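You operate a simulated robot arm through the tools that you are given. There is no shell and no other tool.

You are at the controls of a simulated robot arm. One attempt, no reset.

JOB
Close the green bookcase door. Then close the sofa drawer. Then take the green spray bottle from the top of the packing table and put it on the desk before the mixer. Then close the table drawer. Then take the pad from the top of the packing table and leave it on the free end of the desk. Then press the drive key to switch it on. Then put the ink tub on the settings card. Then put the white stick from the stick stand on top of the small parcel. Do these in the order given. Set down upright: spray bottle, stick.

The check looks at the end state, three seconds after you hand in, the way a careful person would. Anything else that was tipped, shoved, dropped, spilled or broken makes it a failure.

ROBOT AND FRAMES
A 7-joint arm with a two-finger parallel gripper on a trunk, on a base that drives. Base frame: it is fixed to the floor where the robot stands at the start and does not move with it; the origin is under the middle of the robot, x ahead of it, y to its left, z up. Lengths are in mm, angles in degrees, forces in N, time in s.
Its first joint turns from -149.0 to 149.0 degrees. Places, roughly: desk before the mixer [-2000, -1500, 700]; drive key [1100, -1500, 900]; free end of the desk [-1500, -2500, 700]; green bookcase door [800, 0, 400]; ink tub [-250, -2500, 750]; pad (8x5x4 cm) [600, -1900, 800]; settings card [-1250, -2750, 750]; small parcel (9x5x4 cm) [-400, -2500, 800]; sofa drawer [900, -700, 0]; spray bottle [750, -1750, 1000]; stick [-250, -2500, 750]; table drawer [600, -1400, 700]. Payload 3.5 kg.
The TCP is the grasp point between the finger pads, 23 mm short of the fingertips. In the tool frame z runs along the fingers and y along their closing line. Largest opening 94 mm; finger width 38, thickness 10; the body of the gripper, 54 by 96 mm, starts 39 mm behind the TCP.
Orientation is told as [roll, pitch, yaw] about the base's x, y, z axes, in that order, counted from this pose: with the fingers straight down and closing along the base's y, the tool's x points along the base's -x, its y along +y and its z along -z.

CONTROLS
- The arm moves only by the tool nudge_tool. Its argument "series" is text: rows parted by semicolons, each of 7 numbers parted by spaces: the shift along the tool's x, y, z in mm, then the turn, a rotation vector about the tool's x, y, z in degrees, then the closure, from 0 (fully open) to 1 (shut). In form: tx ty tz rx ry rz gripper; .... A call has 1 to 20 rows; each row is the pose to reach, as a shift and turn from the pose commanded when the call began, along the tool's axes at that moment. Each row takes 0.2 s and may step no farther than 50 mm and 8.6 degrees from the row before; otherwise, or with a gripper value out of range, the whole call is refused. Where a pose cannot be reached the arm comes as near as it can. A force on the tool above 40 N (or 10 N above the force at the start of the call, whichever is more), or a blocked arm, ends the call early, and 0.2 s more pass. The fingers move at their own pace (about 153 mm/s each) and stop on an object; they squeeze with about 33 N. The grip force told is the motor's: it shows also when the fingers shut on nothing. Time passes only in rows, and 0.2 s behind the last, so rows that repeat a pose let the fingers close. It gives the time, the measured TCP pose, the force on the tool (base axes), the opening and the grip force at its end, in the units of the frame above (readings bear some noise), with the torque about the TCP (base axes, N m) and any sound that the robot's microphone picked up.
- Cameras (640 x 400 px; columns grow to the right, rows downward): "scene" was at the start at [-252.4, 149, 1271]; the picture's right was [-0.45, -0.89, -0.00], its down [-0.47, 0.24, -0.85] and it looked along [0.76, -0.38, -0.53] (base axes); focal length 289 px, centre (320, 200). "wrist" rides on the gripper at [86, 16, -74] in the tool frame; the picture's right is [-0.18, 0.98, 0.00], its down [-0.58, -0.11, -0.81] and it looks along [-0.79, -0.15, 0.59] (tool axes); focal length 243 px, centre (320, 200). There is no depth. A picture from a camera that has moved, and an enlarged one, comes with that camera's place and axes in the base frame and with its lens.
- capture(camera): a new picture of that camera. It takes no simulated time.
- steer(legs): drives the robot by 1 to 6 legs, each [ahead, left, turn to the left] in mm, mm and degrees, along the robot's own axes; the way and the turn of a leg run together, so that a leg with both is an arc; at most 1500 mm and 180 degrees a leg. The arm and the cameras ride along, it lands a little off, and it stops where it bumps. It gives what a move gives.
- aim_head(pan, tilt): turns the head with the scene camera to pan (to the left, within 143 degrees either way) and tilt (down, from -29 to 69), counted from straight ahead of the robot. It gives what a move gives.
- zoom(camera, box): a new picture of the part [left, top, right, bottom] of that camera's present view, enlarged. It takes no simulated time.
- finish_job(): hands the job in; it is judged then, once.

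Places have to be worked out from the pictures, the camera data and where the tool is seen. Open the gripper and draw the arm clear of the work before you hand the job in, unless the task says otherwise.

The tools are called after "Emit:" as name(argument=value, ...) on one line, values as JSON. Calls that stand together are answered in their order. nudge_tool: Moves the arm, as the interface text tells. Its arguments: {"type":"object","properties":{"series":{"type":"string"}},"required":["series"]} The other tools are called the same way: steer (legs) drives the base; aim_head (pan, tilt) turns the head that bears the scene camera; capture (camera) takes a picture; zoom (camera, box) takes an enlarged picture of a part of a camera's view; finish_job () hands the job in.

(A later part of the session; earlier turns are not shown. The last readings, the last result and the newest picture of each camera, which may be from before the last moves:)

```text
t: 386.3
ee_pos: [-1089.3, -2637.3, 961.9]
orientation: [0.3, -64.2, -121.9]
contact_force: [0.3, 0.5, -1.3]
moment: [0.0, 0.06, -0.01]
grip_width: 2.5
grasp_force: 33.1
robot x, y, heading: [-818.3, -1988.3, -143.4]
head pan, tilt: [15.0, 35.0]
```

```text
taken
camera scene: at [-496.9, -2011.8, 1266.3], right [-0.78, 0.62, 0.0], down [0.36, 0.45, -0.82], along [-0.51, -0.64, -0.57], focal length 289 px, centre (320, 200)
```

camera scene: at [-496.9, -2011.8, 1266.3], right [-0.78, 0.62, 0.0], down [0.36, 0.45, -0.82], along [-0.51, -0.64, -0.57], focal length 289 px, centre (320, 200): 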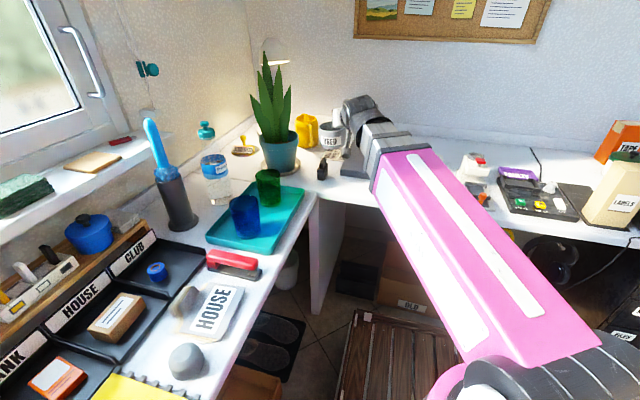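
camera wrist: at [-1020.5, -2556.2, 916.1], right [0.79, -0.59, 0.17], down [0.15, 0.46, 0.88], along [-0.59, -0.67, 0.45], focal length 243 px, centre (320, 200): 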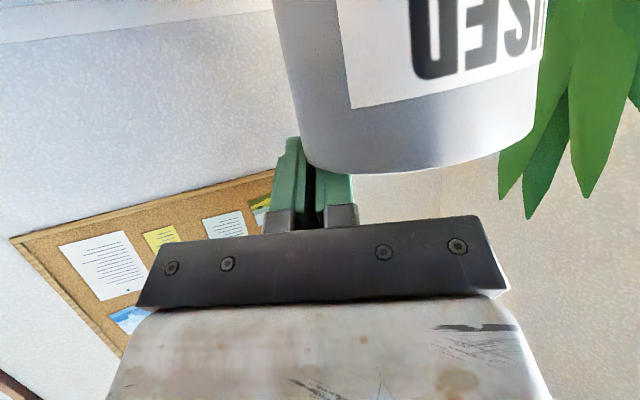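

The tub is now near the settings card. I zoom to see the card and neighbours.

Emit:
zoom(camera="scene", box=[250, 80, 450, 205])

```text
3.20 times, centred on (350, 142) of scene
camera zoom: at [-496.9, -2011.8, 1266.3], right [-0.78, 0.62, 0.0], down [0.36, 0.45, -0.82], along [-0.51, -0.64, -0.57], focal length 925 px, centre (224, 384)
```

zoom: 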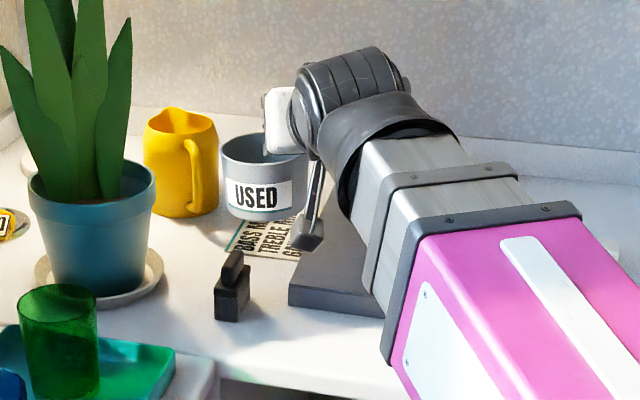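

I bring the tub over the card, turning the tool 21 degrees so the wrist camera will clear the grey box.

Emit:
nudge_tool(series="-12.5 -9.3 37 3.2 0 1.5 1; -25 -18.7 74.5 6.3 0 3.1 1; -37 -28 112 9.5 0 4.6 1; -50 -37.4 149 12.7 0 6.1 1; -62 -46.8 186 15.8 0 7.7 1; -74.7 -56 223.5 19 0 9.2 1; -74.7 -56 223.5 19 0 9.2 1")

Emit:
zoom(camera="scene", box=[250, 80, 450, 205])

Emit:
capture(camera="wrist")

```text
t: 387.9
ee_pos: [-1257.8, -2808.3, 931.6]
orientation: [0.1, -64.0, -143.0]
contact_force: [-0.1, -0.3, -3.1]
moment: [0.08, 0.06, 0.0]
grip_width: 2.8
grasp_force: 32.9
robot x, y, heading: [-818.6, -1988.1, -143.4]
head pan, tilt: [15.0, 35.0]
```

```text
3.20 times, centred on (350, 142) of scene
camera zoom: at [-496.9, -2011.8, 1266.3], right [-0.78, 0.62, 0.0], down [0.36, 0.45, -0.82], along [-0.51, -0.64, -0.57], focal length 925 px, centre (224, 384)
```

zoom: 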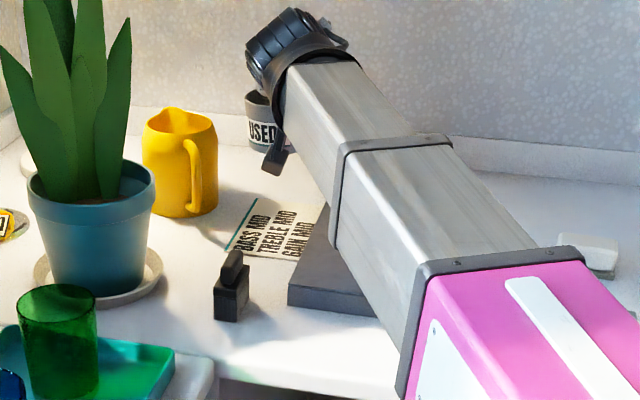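

```text
taken
camera wrist: at [-1164.5, -2757.0, 885.6], right [0.53, -0.83, 0.17], down [0.31, 0.37, 0.88], along [-0.79, -0.41, 0.45], focal length 243 px, centre (320, 200)
```

wrist: 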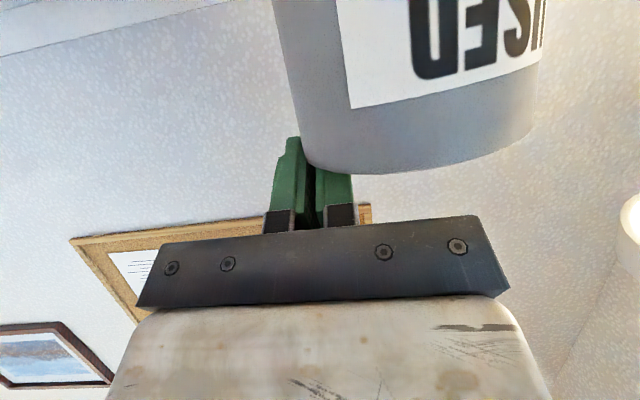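

The tub is right above the card. I lower it most of the way.

Emit:
nudge_tool(series="32 0 23 0 0 0 1; 64 0 38 0 0 0 1; 81 0 50 0 0 0 1; 81 0 50 0 0 0 1")

Emit:
zoom(camera="scene", box=[270, 100, 400, 190])

Emit:
capture(camera="wrist")

```text
t: 388.9
ee_pos: [-1265.5, -2815.2, 836.2]
orientation: [0.3, -64.0, -142.8]
contact_force: [0.5, -0.6, -1.4]
moment: [0.06, 0.03, -0.02]
grip_width: 2.4
grasp_force: 33.3
robot x, y, heading: [-818.3, -1983.3, -143.3]
head pan, tilt: [15.0, 35.0]
```

```text
4.44 times, centred on (335, 145) of scene
camera zoom: at [-496.9, -2011.8, 1266.3], right [-0.78, 0.62, 0.0], down [0.36, 0.45, -0.82], along [-0.51, -0.64, -0.57], focal length 1285 px, centre (253, 444)
```

zoom: 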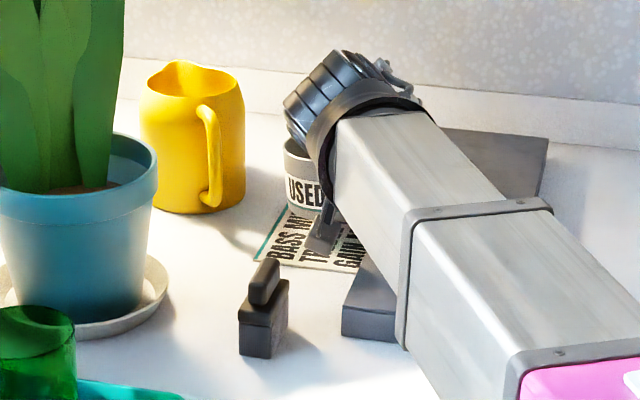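

```text
taken
camera wrist: at [-1172.7, -2763.8, 790.8], right [0.53, -0.83, 0.17], down [0.31, 0.37, 0.88], along [-0.79, -0.41, 0.45], focal length 243 px, centre (320, 200)
```

wrist: 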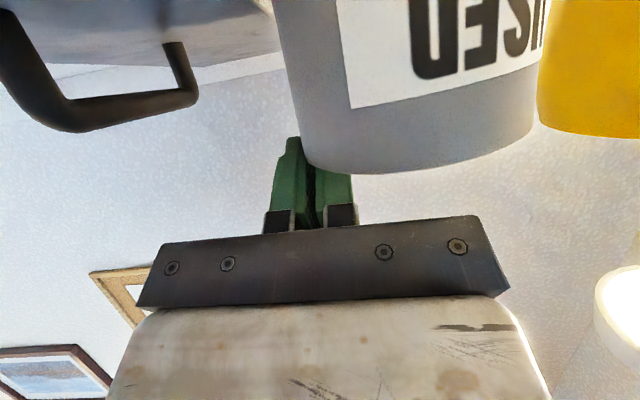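

Emit:
nudge_tool(series="4.5 0 2.2 0 0 0 1; 9 0 4.4 0 0 0 1; 13 0 6.3 0 0 0 1; 16 0 7.8 0 0 0 1; 16 0 7.8 0 0 0 1")

Emit:
nudge_tool(series="1.8 0 0.9 0 0 0 1; 3.6 0 1.7 0 0 0 1; 5.4 0 2.6 0 0 0 1; 5.4 0 2.6 0 0 0 1")

Emit:
zoom(camera="scene", box=[270, 100, 400, 190])

```text
t: 390.1
ee_pos: [-1266.4, -2814.2, 817.6]
orientation: [0.3, -64.1, -142.8]
contact_force: [-0.4, -0.5, -1.3]
moment: [0.1, 0.04, 0.0]
grip_width: 2.9
grasp_force: 33.4
robot x, y, heading: [-821.9, -1987.1, -143.1]
head pan, tilt: [15.0, 35.0]
```

```text
t: 391.1
ee_pos: [-1266.3, -2812.1, 812.9]
orientation: [0.1, -64.0, -142.9]
contact_force: [-0.2, -0.3, -1.9]
moment: [0.09, 0.03, 0.0]
grip_width: 2.2
grasp_force: 33.4
robot x, y, heading: [-821.7, -1987.3, -143.6]
head pan, tilt: [15.0, 35.0]
```

```text
4.44 times, centred on (335, 145) of scene
camera zoom: at [-496.9, -2011.8, 1266.3], right [-0.78, 0.62, 0.0], down [0.36, 0.45, -0.82], along [-0.51, -0.64, -0.57], focal length 1285 px, centre (253, 444)
```

zoom: 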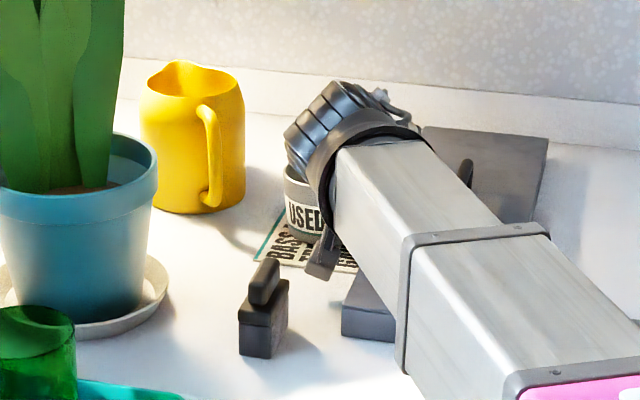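

Emit:
nudge_tool(series="1.8 0 0.9 0 0 0 1; 3.6 0 1.7 0 0 0 1; 5.4 0 2.6 0 0 0 1; 7.2 0 3.5 0 0 0 1; 7.2 0 3.5 0 0 0 1")

Emit:
zoom(camera="scene", box=[270, 100, 400, 190])

```text
t: 392.3
ee_pos: [-1265.9, -2813.7, 806.1]
orientation: [0.3, -64.2, -143.0]
contact_force: [-2.5, 2.5, 30.6]
moment: [-0.15, -0.25, -0.02]
grip_width: 2.7
grasp_force: 33.3
robot x, y, heading: [-817.9, -1988.5, -143.6]
head pan, tilt: [15.0, 35.0]
```

```text
4.44 times, centred on (335, 145) of scene
camera zoom: at [-496.6, -2010.9, 1266.3], right [-0.78, 0.62, 0.0], down [0.36, 0.45, -0.82], along [-0.51, -0.64, -0.57], focal length 1285 px, centre (253, 444)
```

zoom: 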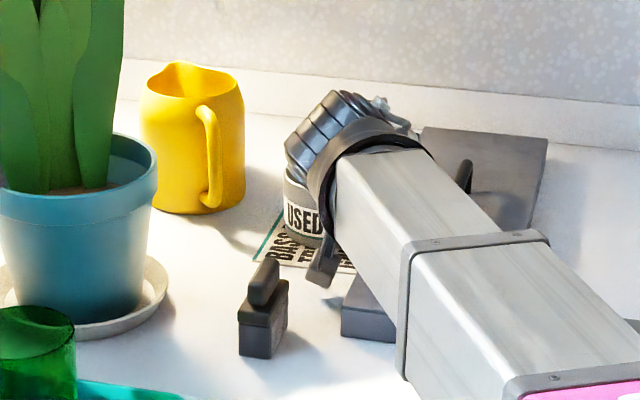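

The tub stands on the card. I relax, open the fingers and withdraw along the same slanted line.

Emit:
nudge_tool(series="-1.5 0 -0.7 0 0 0 1; -1.5 0 -0.7 0 0 0 0.9; -1.5 0 -0.7 0 0 0 0.8; -1.5 0 -0.7 0 0 0 0.7; -1.5 0 -0.7 0 0 0 0.68; -1.5 0 -15 0 0 0 0.68; -1.5 0 -35 0 0 0 0.68; -1.5 0 -60 0 0 0 0.68; -1.5 0 -95 0 0 0 0.68; -10 0 -130 0 0 0 0.68; -10 0 -130 0 0 0 0.68")

Emit:
zoom(camera="scene", box=[270, 90, 400, 190])

Emit:
capture(camera="wrist")

```text
t: 394.7
ee_pos: [-1175.6, -2743.7, 872.1]
orientation: [0.2, -64.0, -142.9]
contact_force: [-0.3, 0.1, 0.2]
moment: [0.01, 0.01, 0.01]
grip_width: 29.9
grasp_force: 0.0
robot x, y, heading: [-817.2, -1983.0, -143.5]
head pan, tilt: [15.0, 35.0]
```

```text
4.00 times, centred on (335, 140) of scene
camera zoom: at [-496.9, -2011.8, 1266.3], right [-0.78, 0.62, 0.0], down [0.36, 0.45, -0.82], along [-0.51, -0.64, -0.57], focal length 1157 px, centre (260, 440)
```

zoom: 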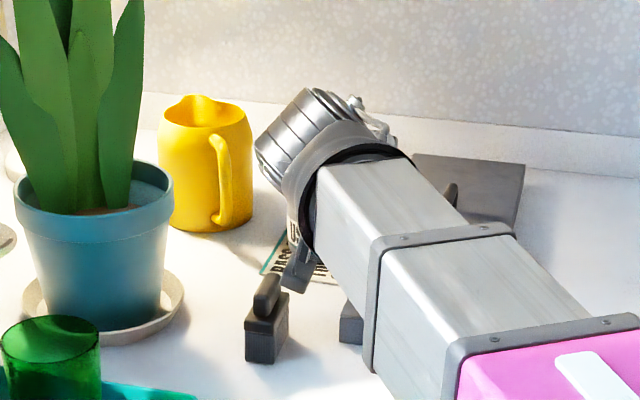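

```text
taken
camera wrist: at [-1082.0, -2692.4, 824.9], right [0.53, -0.83, 0.17], down [0.31, 0.37, 0.88], along [-0.79, -0.41, 0.45], focal length 243 px, centre (320, 200)
```

wrist: 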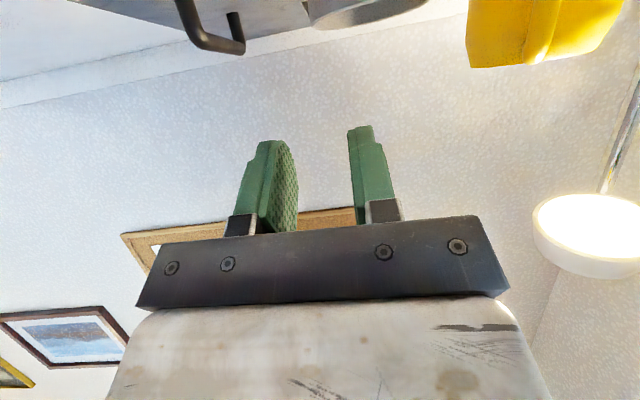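

Emit:
nudge_tool(series="-40 0 -20 0 0 0 0.68; -80 0 -39 0 0 0 0.68; -66 0 -69 -4 0 -2 0.68; -50 0 -100 -8 0 -4 0.68; -35 10 -130 -12 0 -6 0.68; -20 20 -160 -16 0 -8 0.68; -5 30 -190 -19 0 -9.2 0.68; -5 30 -190 -19 0 -9.2 0.68")

Emit:
zoom(camera="scene", box=[250, 80, 450, 205])

```text
t: 396.5
ee_pos: [-1024.3, -2666.7, 956.9]
orientation: [0.3, -64.1, -121.9]
contact_force: [-0.3, -0.1, -0.2]
moment: [-0.05, 0.01, -0.02]
grip_width: 30.3
grasp_force: 0.1
robot x, y, heading: [-819.1, -1985.8, -143.6]
head pan, tilt: [15.0, 35.0]
```

```text
3.20 times, centred on (350, 142) of scene
camera zoom: at [-496.9, -2011.8, 1266.3], right [-0.78, 0.62, 0.0], down [0.36, 0.45, -0.82], along [-0.51, -0.64, -0.57], focal length 925 px, centre (224, 384)
```

zoom: 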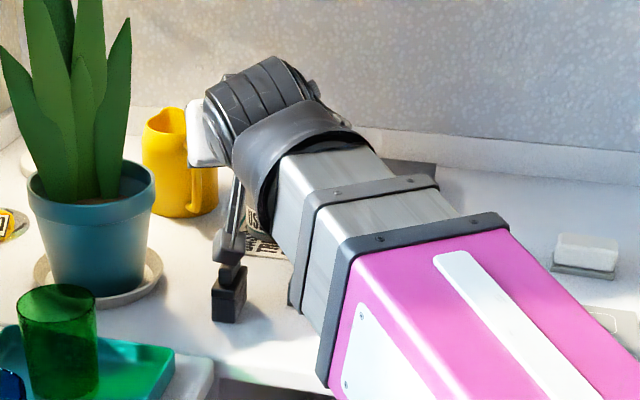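

I swing the arm back along the same arc toward the shelf.

Emit:
nudge_tool(series="8.9 44.3 -18.4 -4.5 0 -2.2 0.68; 16.4 89.1 -33.8 -9 0 -4.4 0.68; 25.3 132.7 -52 -13.5 0 -6.6 0.68; 35.4 174.7 -72.9 -18 0 -8.8 0.68; 46.7 215.1 -96.2 -22.5 0 -11 0.68; 59.2 253.6 -121.9 -27 0 -13.1 0.68; 72.8 290 -149.9 -31.5 0 -15.3 0.68; 87.5 324.3 -180.3 -36 0 -17.5 0.68; 103.1 356.3 -212.4 -40.5 0 -19.7 0.68; 119.7 385.6 -246.5 -45 0 -21.9 0.68; 137.1 412.3 -282.4 -49.5 0 -24.1 0.68; 155.3 436.3 -319.9 -54 0 -26.3 0.68; 174.1 457.4 -358.7 -58.5 0 -28.5 0.68; 193.6 475.5 -398.7 -63 0 -30.7 0.68")

Emit:
zoom(camera="scene", box=[250, 80, 450, 205])

Emit:
aim_head(pan=80, tilt=38)

Emit:
capture(camera="scene")

Emit:
capture(camera="wrist")

```text
t: 399.5
ee_pos: [-386.1, -2535.9, 959.8]
orientation: [0.0, -64.1, -51.5]
contact_force: [-0.4, -0.7, 0.1]
moment: [-0.02, -0.03, 0.0]
grip_width: 29.7
grasp_force: 0.0
robot x, y, heading: [-819.1, -1984.6, -143.3]
head pan, tilt: [15.0, 35.0]
```

```text
3.20 times, centred on (350, 142) of scene
camera zoom: at [-496.9, -2011.9, 1266.3], right [-0.78, 0.62, 0.0], down [0.36, 0.45, -0.82], along [-0.51, -0.64, -0.57], focal length 925 px, centre (224, 384)
```

zoom: 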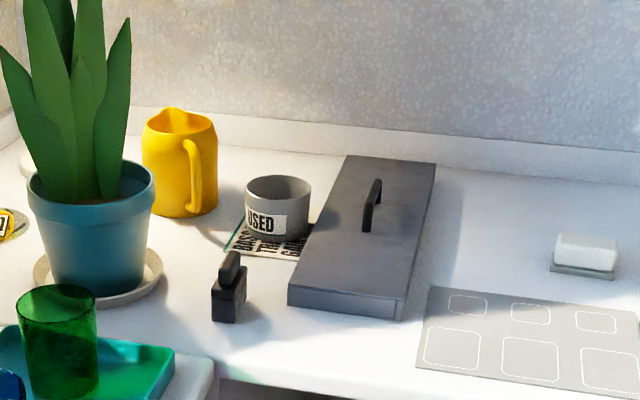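

```text
t: 400.8
ee_pos: [-386.6, -2537.3, 958.9]
orientation: [0.0, -64.3, -51.6]
contact_force: [0.0, -0.7, 0.5]
moment: [-0.01, 0.0, 0.0]
grip_width: 29.9
grasp_force: 0.1
robot x, y, heading: [-820.4, -1988.4, -143.2]
head pan, tilt: [80.0, 38.0]
```

```text
taken
camera scene: at [-403.6, -2019.9, 1261.8], right [-0.89, -0.45, 0.0], down [-0.28, 0.55, -0.79], along [0.35, -0.7, -0.62], focal length 289 px, centre (320, 200)
```

scene: 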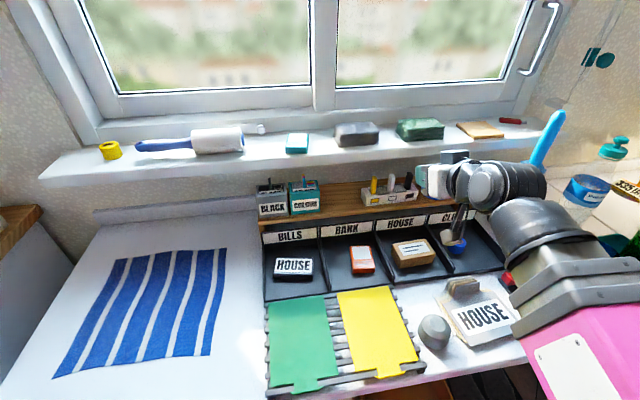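

```text
taken
camera wrist: at [-439.1, -2444.4, 913.6], right [0.82, 0.55, 0.17], down [-0.38, 0.3, 0.87], along [0.43, -0.78, 0.46], focal length 243 px, centre (320, 200)
```

wrist: 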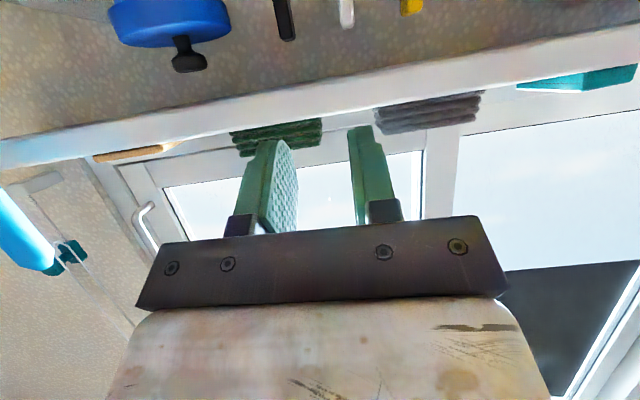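

The tub stands neatly on the settings card. Now the white stick: I move down in front of it with a narrow opening.

Emit:
nudge_tool(series="17 8 26 0 0 0 0.68; 34 16 51 0 0 0 0.68; 50.8 23.7 76.6 0 0 0 0.68; 50.8 23.7 76.6 0 0 0 0.68")

Emit:
zoom(camera="wrist", box=[180, 0, 500, 200])

Emit:
zoom(camera="scene", box=[330, 150, 490, 270])

```text
t: 401.8
ee_pos: [-338.2, -2558.6, 879.4]
orientation: [-0.1, -64.2, -51.5]
contact_force: [-0.4, -0.5, 0.3]
moment: [0.04, 0.01, -0.02]
grip_width: 30.0
grasp_force: 0.0
robot x, y, heading: [-817.1, -1984.4, -143.3]
head pan, tilt: [80.0, 38.0]
```

```text
2.00 times, centred on (340, 100) of wrist
camera zoom: at [-390.9, -2467.2, 834.0], right [0.82, 0.55, 0.16], down [-0.38, 0.3, 0.87], along [0.43, -0.78, 0.46], focal length 485 px, centre (280, 400)
```

zoom: 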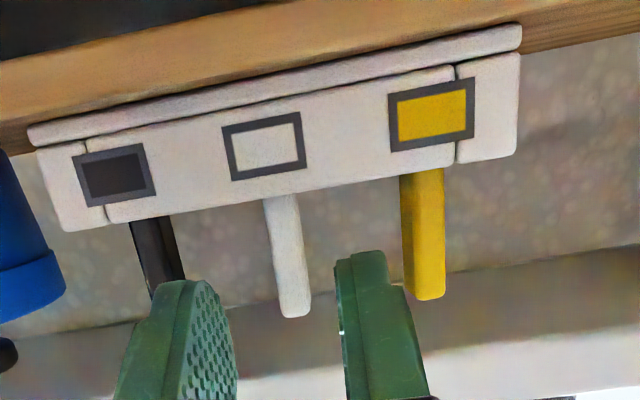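

```text
3.33 times, centred on (410, 210) of scene
camera zoom: at [-403.5, -2019.9, 1261.8], right [-0.89, -0.45, 0.0], down [-0.28, 0.55, -0.79], along [0.35, -0.7, -0.62], focal length 964 px, centre (20, 167)
```

zoom: 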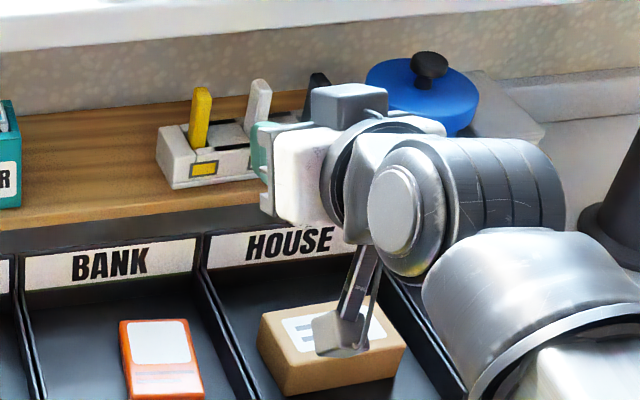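

White stick centred between the pads. I advance 56 mm and grip it.

Emit:
nudge_tool(series="-8 0 17 0 0 0 0.68; -16 0 34 0 0 0 0.68; -24.4 -1 50.4 0 0 0 0.68; -24.4 -1 50.4 0 0 0 0.8; -24.4 -1 50.4 0 0 0 0.9; -24.4 -1 50.4 0 0 0 1; -24.4 -1 50.4 0 0 0 1")

Emit:
zoom(camera="wrist", box=[180, 0, 500, 200])

```text
t: 403.4
ee_pos: [-303.8, -2604.3, 881.0]
orientation: [0.0, -64.3, -51.5]
contact_force: [0.6, 0.2, -0.1]
moment: [0.02, -0.04, 0.02]
grip_width: 9.0
grasp_force: 33.5
robot x, y, heading: [-820.1, -1987.9, -143.4]
head pan, tilt: [80.0, 38.0]
```

```text
2.00 times, centred on (340, 100) of wrist
camera zoom: at [-357.3, -2512.1, 835.0], right [0.82, 0.55, 0.17], down [-0.38, 0.3, 0.87], along [0.43, -0.78, 0.46], focal length 485 px, centre (280, 400)
```

zoom: 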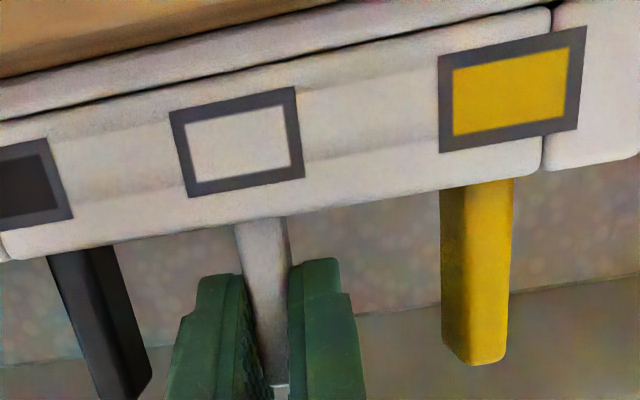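

Gripped. I lift straight up in steps and watch.

Emit:
nudge_tool(series="-5 0 -2.4 0 0 0 1; -10 0 -4.8 0 0 0 1; -15 0 -7.2 0 0 0 1; -20 0 -9.7 0 0 0 1; -20 0 -9.7 0 0 0 1")

Emit:
zoom(camera="wrist", box=[180, 0, 500, 200])

Emit:
zoom(camera="scene", box=[330, 150, 490, 270])

```text
t: 404.6
ee_pos: [-304.8, -2606.7, 902.3]
orientation: [0.0, -64.2, -51.6]
contact_force: [-0.5, -0.2, -0.2]
moment: [-0.01, -0.01, 0.0]
grip_width: 9.1
grasp_force: 33.2
robot x, y, heading: [-819.1, -1984.8, -143.5]
head pan, tilt: [80.0, 38.0]
```

```text
2.00 times, centred on (340, 100) of wrist
camera zoom: at [-357.8, -2513.2, 856.7], right [0.82, 0.55, 0.17], down [-0.38, 0.3, 0.87], along [0.43, -0.78, 0.46], focal length 485 px, centre (280, 400)
```

zoom: 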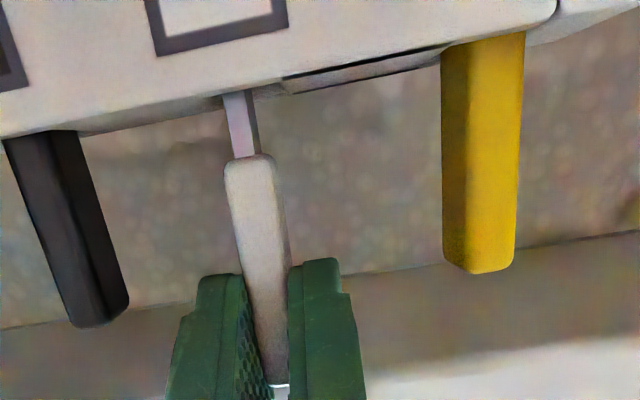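

```text
3.33 times, centred on (410, 210) of scene
camera zoom: at [-403.5, -2019.9, 1261.7], right [-0.89, -0.45, 0.0], down [-0.28, 0.55, -0.79], along [0.35, -0.7, -0.62], focal length 964 px, centre (20, 167)
```

zoom: 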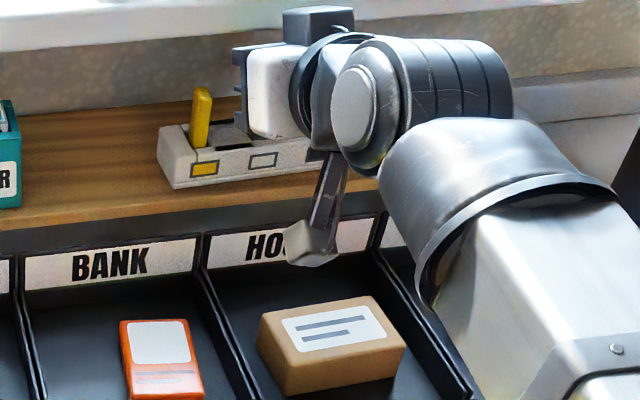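

Emit:
nudge_tool(series="-2.2 0 -1.1 0 0 0 1; -4.3 0 -2.1 0 0 0 1; -4.3 0 -2.1 0 0 0 1")

Emit:
zoom(camera="wrist", box=[220, 0, 420, 160])

```text
t: 405.4
ee_pos: [-305.6, -2606.2, 907.8]
orientation: [0.0, -64.1, -51.6]
contact_force: [-0.3, 0.5, -0.1]
moment: [0.01, 0.01, 0.0]
grip_width: 8.9
grasp_force: 33.0
robot x, y, heading: [-815.4, -1983.0, -143.3]
head pan, tilt: [80.0, 38.0]
```

```text
2.50 times, centred on (320, 80) of wrist
camera zoom: at [-358.2, -2513.3, 861.5], right [0.82, 0.55, 0.17], down [-0.38, 0.3, 0.87], along [0.43, -0.78, 0.46], focal length 606 px, centre (320, 500)
```

zoom: 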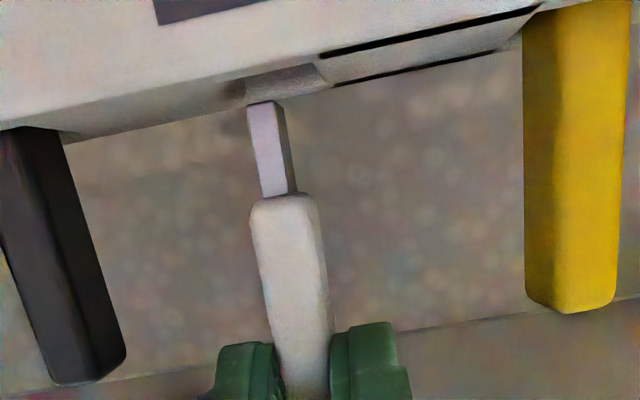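

The stick is free of the slot; it stands on a slim metal plug. I draw it back out while rising.

Emit:
nudge_tool(series="1 0 -5.5 0 0 0 1; 0 0 -13 0 0 0 1; -3 0 -24 0 0 0 1; -8 0 -40 0 0 0 1; -12 0 -60 0 0 0 1; -12 0 -85 0 0 0 1; -12 0 -110 0 0 0 1; -12 0 -110 0 0 0 1")

Emit:
capture(camera="wrist")

Emit:
zoom(camera="scene", box=[330, 150, 490, 270])

```text
t: 407.2
ee_pos: [-364.0, -2532.7, 965.5]
orientation: [-0.1, -64.1, -51.6]
contact_force: [-0.3, 0.6, -0.9]
moment: [0.02, -0.01, 0.0]
grip_width: 9.0
grasp_force: 32.9
robot x, y, heading: [-821.2, -1988.5, -143.6]
head pan, tilt: [80.0, 38.0]
```

```text
taken
camera wrist: at [-416.7, -2440.1, 919.7], right [0.82, 0.55, 0.17], down [-0.38, 0.3, 0.87], along [0.43, -0.78, 0.46], focal length 243 px, centre (320, 200)
```

wrist: 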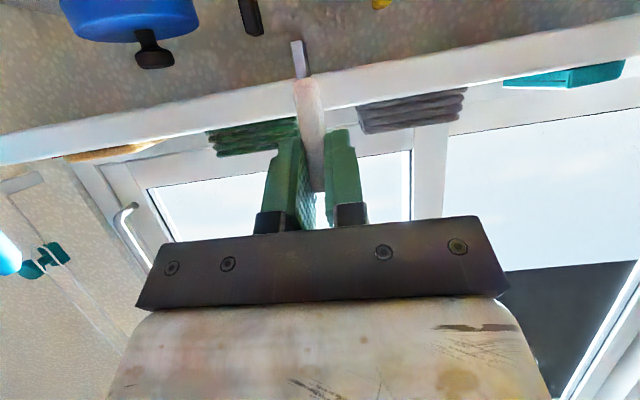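

```text
3.33 times, centred on (410, 210) of scene
camera zoom: at [-403.5, -2019.9, 1261.8], right [-0.89, -0.45, 0.0], down [-0.28, 0.55, -0.79], along [0.35, -0.7, -0.62], focal length 964 px, centre (20, 167)
```

zoom: 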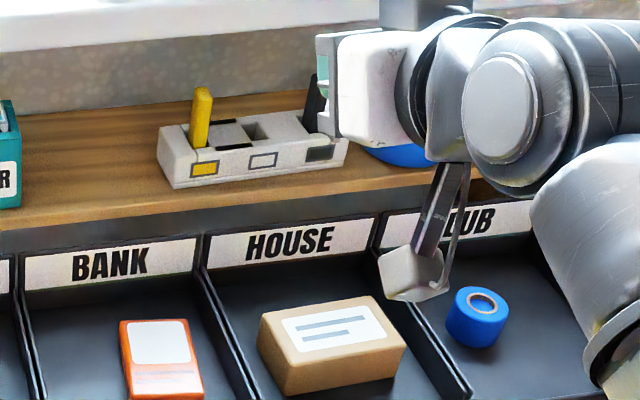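

I check the stick's uprightness in the grip with a zoom before going to the parcel.

Emit:
zoom(camera="wrist", box=[250, 20, 370, 200])

Emit:
zoom(camera="scene", box=[390, 130, 450, 200])

```text
2.22 times, centred on (310, 110) of wrist
camera zoom: at [-416.7, -2440.1, 919.7], right [0.82, 0.55, 0.17], down [-0.38, 0.3, 0.87], along [0.43, -0.78, 0.46], focal length 539 px, centre (342, 400)
```

zoom: 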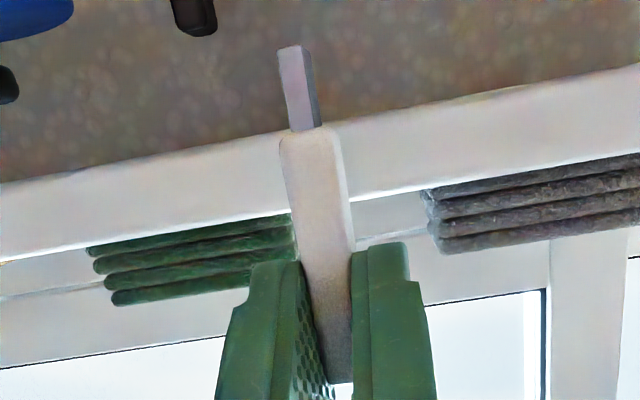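

```text
5.71 times, centred on (420, 165) of scene
camera zoom: at [-403.5, -2019.9, 1261.8], right [-0.89, -0.45, 0.0], down [-0.28, 0.55, -0.79], along [0.35, -0.7, -0.62], focal length 1652 px, centre (-251, 400)
```

zoom: 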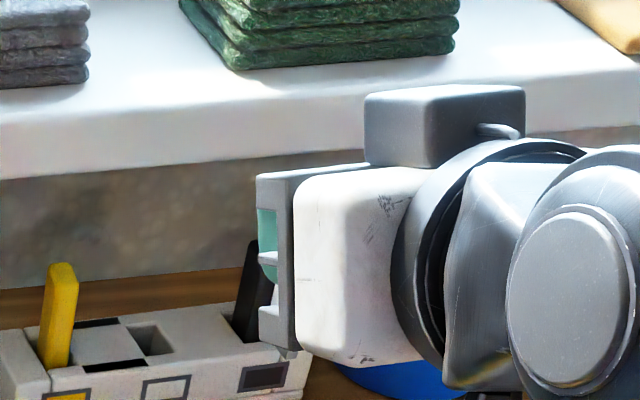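

The stick is still vertical in the grip. The parcel is a little close to the arm, so I shift the base 80 mm away from the desk first.

Emit:
steer(legs=[[0, -80, 0]])

Emit:
capture(camera="wrist")

Emit:
capture(camera="scene")

```text
t: 408.3
ee_pos: [-411.2, -2469.2, 965.0]
orientation: [0.0, -64.2, -51.6]
contact_force: [0.4, 0.5, -0.4]
moment: [0.0, 0.01, -0.03]
grip_width: 9.1
grasp_force: 33.8
robot x, y, heading: [-864.1, -1922.7, -143.2]
head pan, tilt: [80.0, 38.0]
```

```text
taken
camera wrist: at [-463.2, -2375.8, 919.6], right [0.82, 0.55, 0.17], down [-0.38, 0.3, 0.87], along [0.43, -0.78, 0.46], focal length 243 px, centre (320, 200)
```

wrist: 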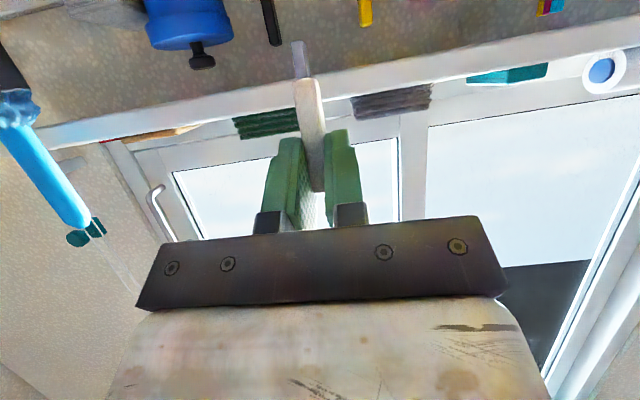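

```text
taken
camera scene: at [-450.8, -1955.5, 1261.8], right [-0.89, -0.45, 0.0], down [-0.28, 0.55, -0.79], along [0.35, -0.7, -0.62], focal length 289 px, centre (320, 200)
```

scene: 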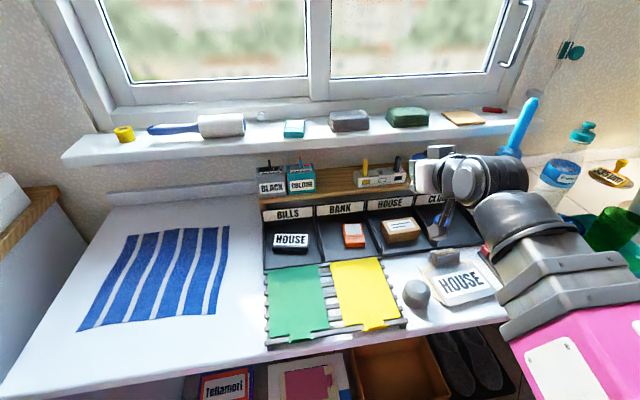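

Emit:
zoom(camera="scene", box=[360, 200, 440, 260])

```text
6.67 times, centred on (400, 230) of scene
camera zoom: at [-450.8, -1955.5, 1261.8], right [-0.89, -0.45, 0.0], down [-0.28, 0.55, -0.79], along [0.35, -0.7, -0.62], focal length 1928 px, centre (-213, 0)
```

zoom: 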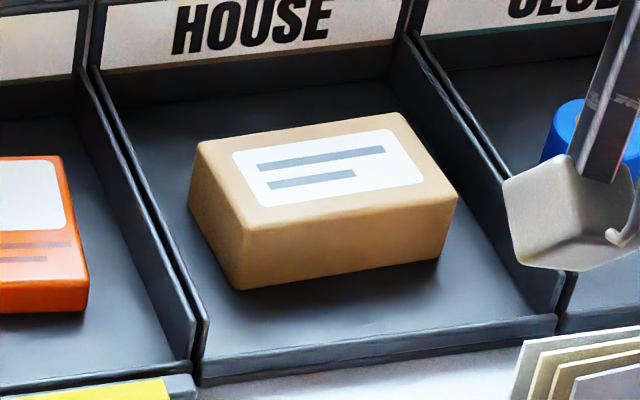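

By two views the parcel's top is at z≈766, centred near (-392, -2522). I bring the stick above it.

Emit:
nudge_tool(series="17 -5 23 0 0 0 1; 33 -10 46 0 0 0 1; 49.7 -15 69.5 0 0 0 1; 49.7 -15 69.5 0 0 0 1")

Emit:
capture(camera="wrist")

Emit:
zoom(camera="scene", box=[350, 170, 470, 260])

```text
t: 409.3
ee_pos: [-399.5, -2509.8, 890.3]
orientation: [0.0, -64.3, -51.4]
contact_force: [-0.6, 0.5, -0.6]
moment: [0.0, -0.01, -0.02]
grip_width: 8.7
grasp_force: 32.9
robot x, y, heading: [-864.6, -1926.1, -143.4]
head pan, tilt: [80.0, 38.0]
```

```text
taken
camera wrist: at [-450.9, -2417.4, 844.9], right [0.82, 0.55, 0.17], down [-0.38, 0.3, 0.87], along [0.43, -0.78, 0.46], focal length 243 px, centre (320, 200)
```

wrist: 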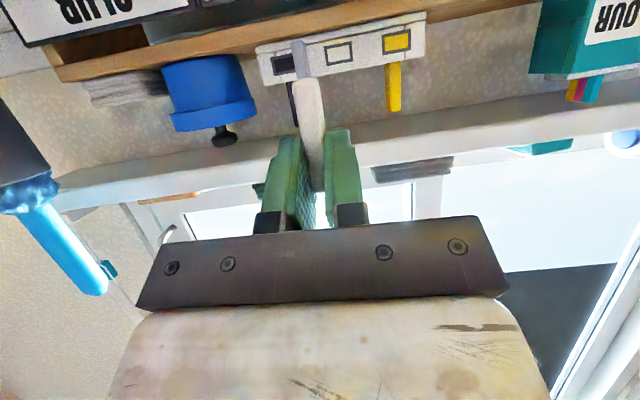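

```text
4.44 times, centred on (410, 215) of scene
camera zoom: at [-450.8, -1955.5, 1261.7], right [-0.89, -0.45, 0.0], down [-0.28, 0.55, -0.79], along [0.35, -0.7, -0.62], focal length 1285 px, centre (-80, 133)
```

zoom: 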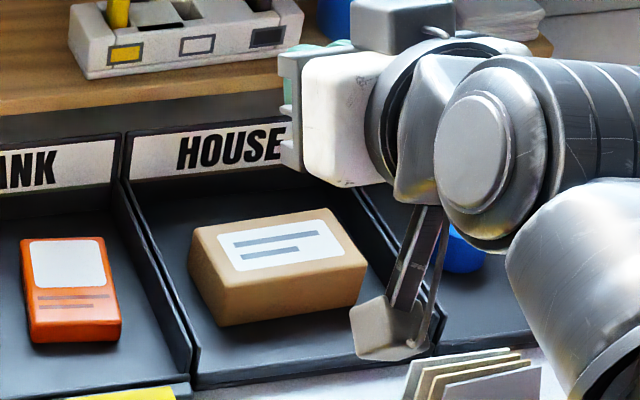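

Emit:
nudge_tool(series="18 0 8.7 0 0 0 1; 36 0 17.4 0 0 0 1; 49.5 0 24 0 0 0 1; 49.5 0 24 0 0 0 1")

Emit:
capture(camera="wrist")

Emit:
zoom(camera="scene", box=[350, 180, 470, 270])

```text
t: 410.3
ee_pos: [-397.1, -2508.9, 836.4]
orientation: [0.1, -64.1, -51.4]
contact_force: [-0.9, 0.2, 0.0]
moment: [0.01, 0.01, -0.04]
grip_width: 9.0
grasp_force: 32.7
robot x, y, heading: [-866.1, -1917.8, -143.3]
head pan, tilt: [80.0, 38.0]
```

```text
taken
camera wrist: at [-450.1, -2417.4, 790.2], right [0.82, 0.55, 0.17], down [-0.38, 0.3, 0.87], along [0.43, -0.78, 0.46], focal length 243 px, centre (320, 200)
```

wrist: 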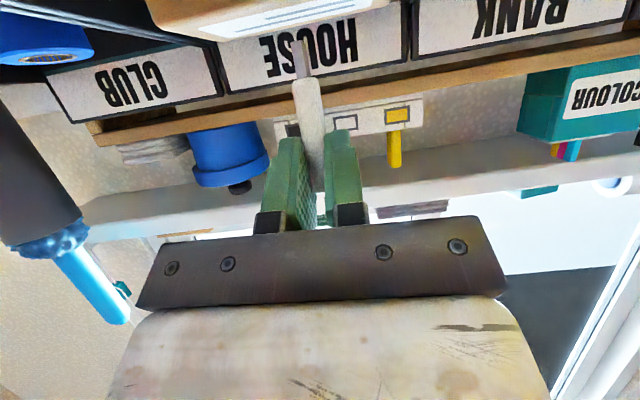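

```text
4.44 times, centred on (410, 225) of scene
camera zoom: at [-450.8, -1955.5, 1261.8], right [-0.89, -0.45, 0.0], down [-0.28, 0.55, -0.79], along [0.35, -0.7, -0.62], focal length 1285 px, centre (-80, 89)
```

zoom: 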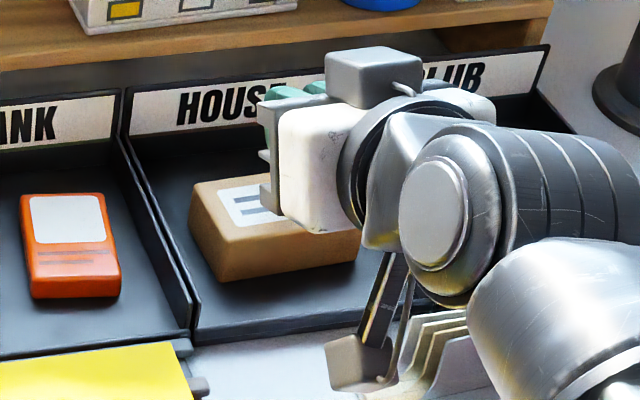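

The plug end is about 10 mm above the parcel's middle. I lower in small steps to touch.

Emit:
nudge_tool(series="1.8 0 0.9 0 0 0 1; 3.6 0 1.7 0 0 0 1; 5.4 0 2.6 0 0 0 1; 5.4 0 2.6 0 0 0 1")

Emit:
nudge_tool(series="0.9 0 0.4 0 0 0 1; 1.8 0 0.9 0 0 0 1; 2.7 0 1.3 0 0 0 1; 2.7 0 1.3 0 0 0 1")

Emit:
nudge_tool(series="0.9 0 0.4 0 0 0 1; 1.8 0 0.9 0 0 0 1; 1.8 0 0.9 0 0 0 1")

```text
t: 411.3
ee_pos: [-398.4, -2509.6, 828.7]
orientation: [0.1, -64.3, -51.4]
contact_force: [-0.3, 0.2, 0.2]
moment: [-0.01, 0.0, -0.01]
grip_width: 9.1
grasp_force: 33.0
robot x, y, heading: [-862.0, -1921.8, -143.3]
head pan, tilt: [80.0, 38.0]
```

```text
t: 412.3
ee_pos: [-397.3, -2509.5, 826.4]
orientation: [0.0, -64.2, -51.5]
contact_force: [-0.2, -0.5, 5.6]
moment: [-0.01, -0.02, 0.02]
grip_width: 8.9
grasp_force: 33.2
robot x, y, heading: [-864.1, -1923.5, -143.1]
head pan, tilt: [80.0, 38.0]
```

```text
t: 413.1
ee_pos: [-398.2, -2510.1, 826.0]
orientation: [-0.1, -64.6, -51.5]
contact_force: [-1.1, 2.5, 32.2]
moment: [-0.1, -0.16, -0.02]
grip_width: 9.1
grasp_force: 32.8
robot x, y, heading: [-865.9, -1918.9, -143.3]
head pan, tilt: [80.0, 38.0]
```

Touching. I relax the pressure to near zero and check the stick before releasing.

Emit:
nudge_tool(series="-1 0 -0.5 0 0 0 1; -1.9 0 -0.9 0 0 0 1; -1.9 0 -0.9 0 0 0 1; -1.9 0 -0.9 0 0 0 1")

Emit:
capture(camera="wrist")

Emit:
zoom(camera="scene", box=[350, 180, 470, 270])

```text
t: 414.1
ee_pos: [-397.7, -2510.3, 825.8]
orientation: [0.0, -64.1, -51.4]
contact_force: [-0.4, -2.5, 11.0]
moment: [-0.2, -0.04, -0.03]
grip_width: 9.2
grasp_force: 33.2
robot x, y, heading: [-866.0, -1920.4, -143.2]
head pan, tilt: [80.0, 38.0]
```

```text
taken
camera wrist: at [-449.5, -2417.0, 780.4], right [0.82, 0.55, 0.17], down [-0.38, 0.3, 0.88], along [0.43, -0.78, 0.46], focal length 243 px, centre (320, 200)
```

wrist: 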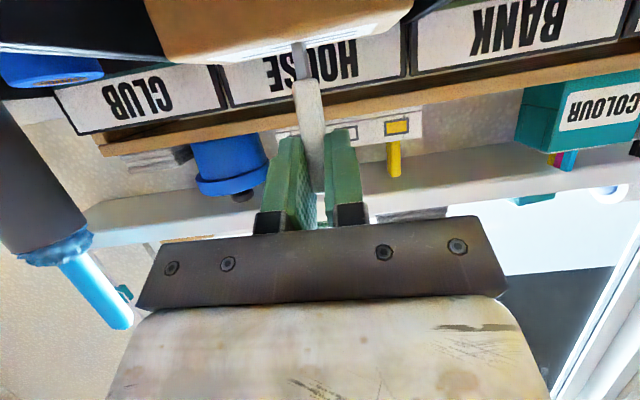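

```text
4.44 times, centred on (410, 225) of scene
camera zoom: at [-451.0, -1955.4, 1261.8], right [-0.89, -0.45, 0.0], down [-0.28, 0.55, -0.79], along [0.35, -0.7, -0.62], focal length 1285 px, centre (-80, 89)
```

zoom: 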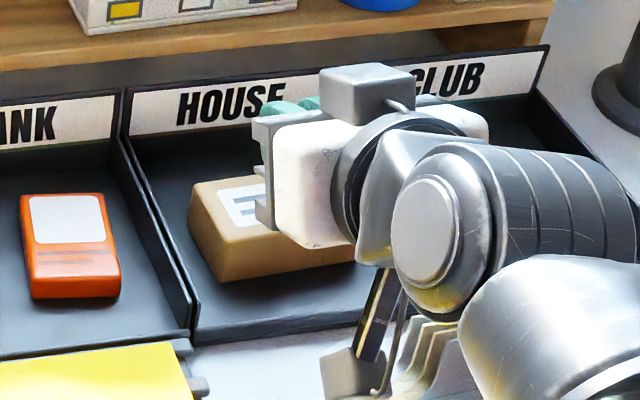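

Emit:
nudge_tool(series="-0.4 0 -0.2 0 0 0 1; -0.7 0 -0.35 0 0 0 1; -0.7 0 -0.35 0 0 0 1; -0.7 0 -0.35 0 0 0 1")

Emit:
zoom(camera="wrist", box=[240, 0, 380, 200])

```text
t: 415.1
ee_pos: [-396.2, -2509.7, 826.5]
orientation: [0.0, -64.1, -51.5]
contact_force: [-0.3, 0.0, 0.0]
moment: [-0.02, 0.02, 0.0]
grip_width: 8.9
grasp_force: 32.9
robot x, y, heading: [-872.5, -1925.8, -143.1]
head pan, tilt: [80.0, 38.0]
```

```text
2.00 times, centred on (310, 100) of wrist
camera zoom: at [-448.9, -2416.4, 781.0], right [0.82, 0.55, 0.17], down [-0.38, 0.3, 0.88], along [0.43, -0.78, 0.45], focal length 485 px, centre (340, 400)
```

zoom: 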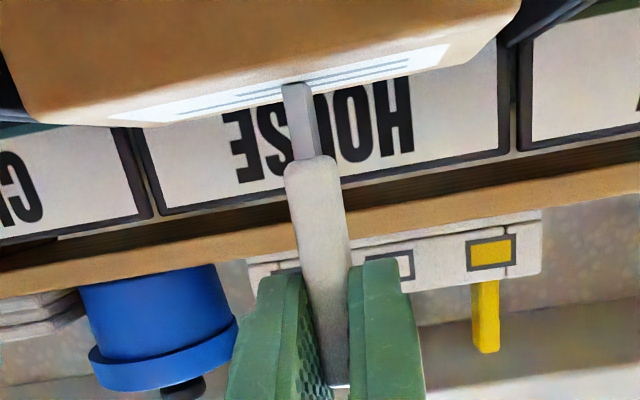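

Zero force, plug end flat on the middle of the parcel's label. I open the fingers in very small steps.

Emit:
nudge_tool(series="0 0 0 0 0 0 0.9; 0 0 0 0 0 0 0.89; 0 0 0 0 0 0 0.88; 0 0 0 0 0 0 0.86; 0 0 0 0 0 0 0.83; 0 0 0 0 0 0 0.8; 0 0 0 0 0 0 0.75")

Emit:
capture(camera="wrist")

Emit:
zoom(camera="wrist", box=[240, 0, 380, 200])

```text
t: 416.7
ee_pos: [-396.1, -2510.8, 827.0]
orientation: [0.0, -64.2, -51.5]
contact_force: [-0.7, -0.1, 0.2]
moment: [0.01, -0.02, -0.02]
grip_width: 23.5
grasp_force: 0.1
robot x, y, heading: [-869.8, -1922.7, -143.1]
head pan, tilt: [80.0, 38.0]
```

```text
taken
camera wrist: at [-448.9, -2416.6, 781.1], right [0.82, 0.55, 0.17], down [-0.38, 0.3, 0.87], along [0.43, -0.78, 0.46], focal length 243 px, centre (320, 200)
```

wrist: 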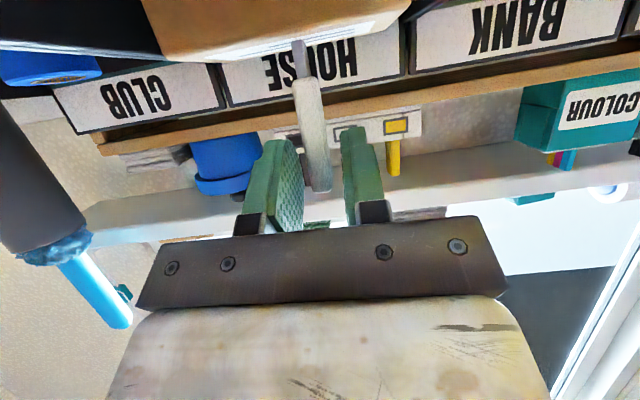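

```text
2.00 times, centred on (310, 100) of wrist
camera zoom: at [-448.9, -2416.6, 781.1], right [0.82, 0.55, 0.17], down [-0.38, 0.3, 0.87], along [0.43, -0.78, 0.46], focal length 485 px, centre (340, 400)
```

zoom: 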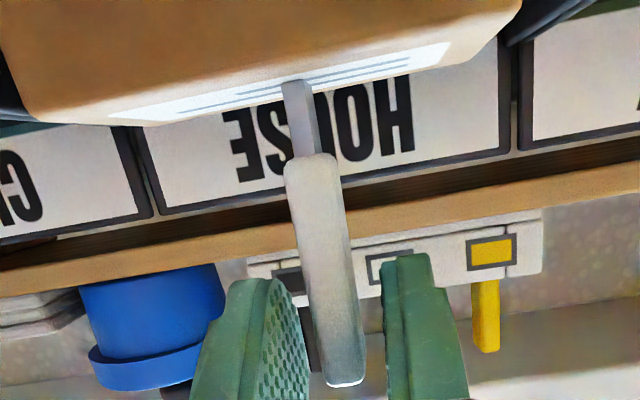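

The stick stands by itself. I open a little more and back straight away slowly.

Emit:
nudge_tool(series="0 0 0 0 0 0 0.68; 0 0 0 0 0 0 0.62; 3 0 -6 0 0 0 0.62; 6.5 0 -13.5 0 0 0 0.62; 13 0 -27 0 0 0 0.62; 22 0 -45 0 0 0 0.62; 26 0 -63 0 0 0 0.62; 20 0 -90 0 0 0 0.62; 0 0 -120 0 0 0 0.62; 0 0 -120 0 0 0 0.62")

Emit:
zoom(camera="scene", box=[340, 160, 460, 260])

Emit:
capture(camera="wrist")

```text
t: 418.9
ee_pos: [-434.7, -2474.1, 886.1]
orientation: [0.0, -64.1, -51.5]
contact_force: [-0.6, 0.2, -0.5]
moment: [0.01, -0.02, 0.01]
grip_width: 35.6
grasp_force: 0.0
out of reach, approached as far as the arm can: row 7, 8, 9, 10
robot x, y, heading: [-865.9, -1925.1, -143.2]
head pan, tilt: [80.0, 38.0]
```

```text
4.00 times, centred on (400, 210) of scene
camera zoom: at [-450.8, -1955.5, 1261.8], right [-0.89, -0.45, 0.0], down [-0.28, 0.55, -0.79], along [0.35, -0.7, -0.62], focal length 1157 px, centre (0, 160)
```

zoom: 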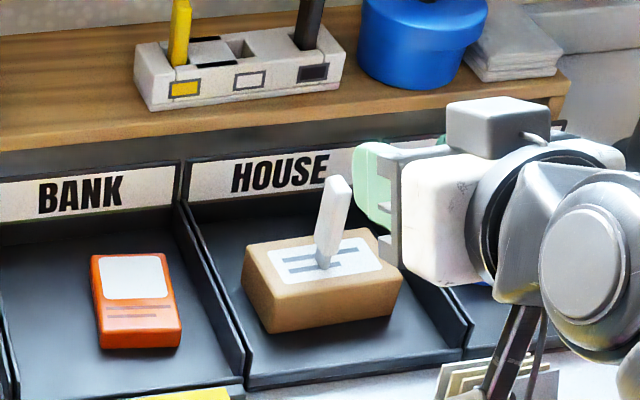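

```text
taken
camera wrist: at [-487.2, -2380.7, 840.9], right [0.82, 0.55, 0.17], down [-0.38, 0.3, 0.88], along [0.43, -0.78, 0.45], focal length 243 px, centre (320, 200)
```

wrist: 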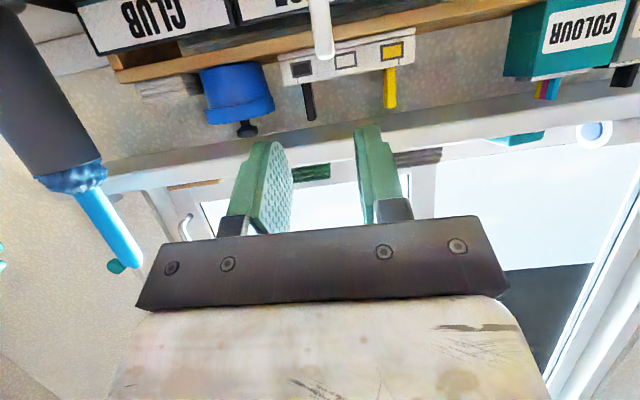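

The white stick stands upright on the parcel. I drive the base away from the desk to take the arm clear without moving it near the stick.

Emit:
steer(legs=[[0, -220, 0]])

Emit:
capture(camera="scene")

Emit:
zoom(camera="scene", box=[280, 130, 440, 230])

```text
t: 420.6
ee_pos: [-565.0, -2299.1, 886.4]
orientation: [0.0, -64.2, -51.6]
contact_force: [-0.1, 0.5, -0.3]
moment: [0.01, 0.0, 0.01]
grip_width: 35.5
grasp_force: 0.1
robot x, y, heading: [-999.7, -1747.4, -143.3]
head pan, tilt: [80.0, 38.0]
```

```text
taken
camera scene: at [-580.9, -1781.3, 1261.8], right [-0.89, -0.45, 0.0], down [-0.28, 0.55, -0.79], along [0.35, -0.7, -0.62], focal length 289 px, centre (320, 200)
```

scene: 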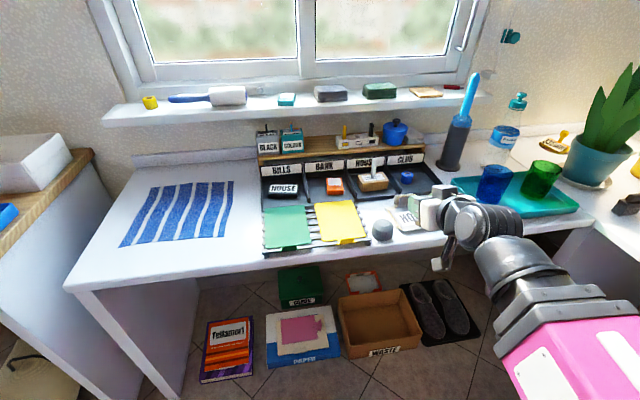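

```text
4.00 times, centred on (360, 180) of scene
camera zoom: at [-580.9, -1781.3, 1261.8], right [-0.89, -0.45, 0.0], down [-0.28, 0.55, -0.79], along [0.35, -0.7, -0.62], focal length 1157 px, centre (160, 280)
```

zoom: 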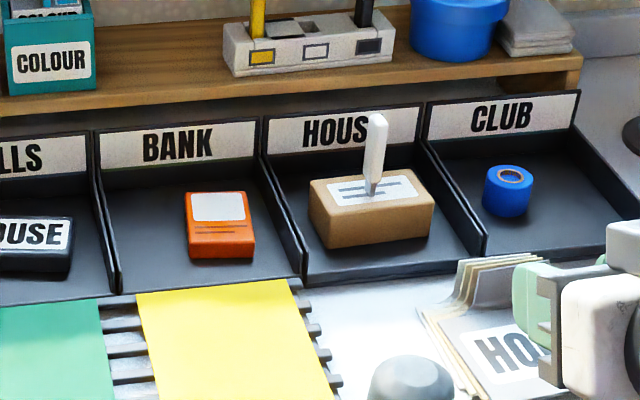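

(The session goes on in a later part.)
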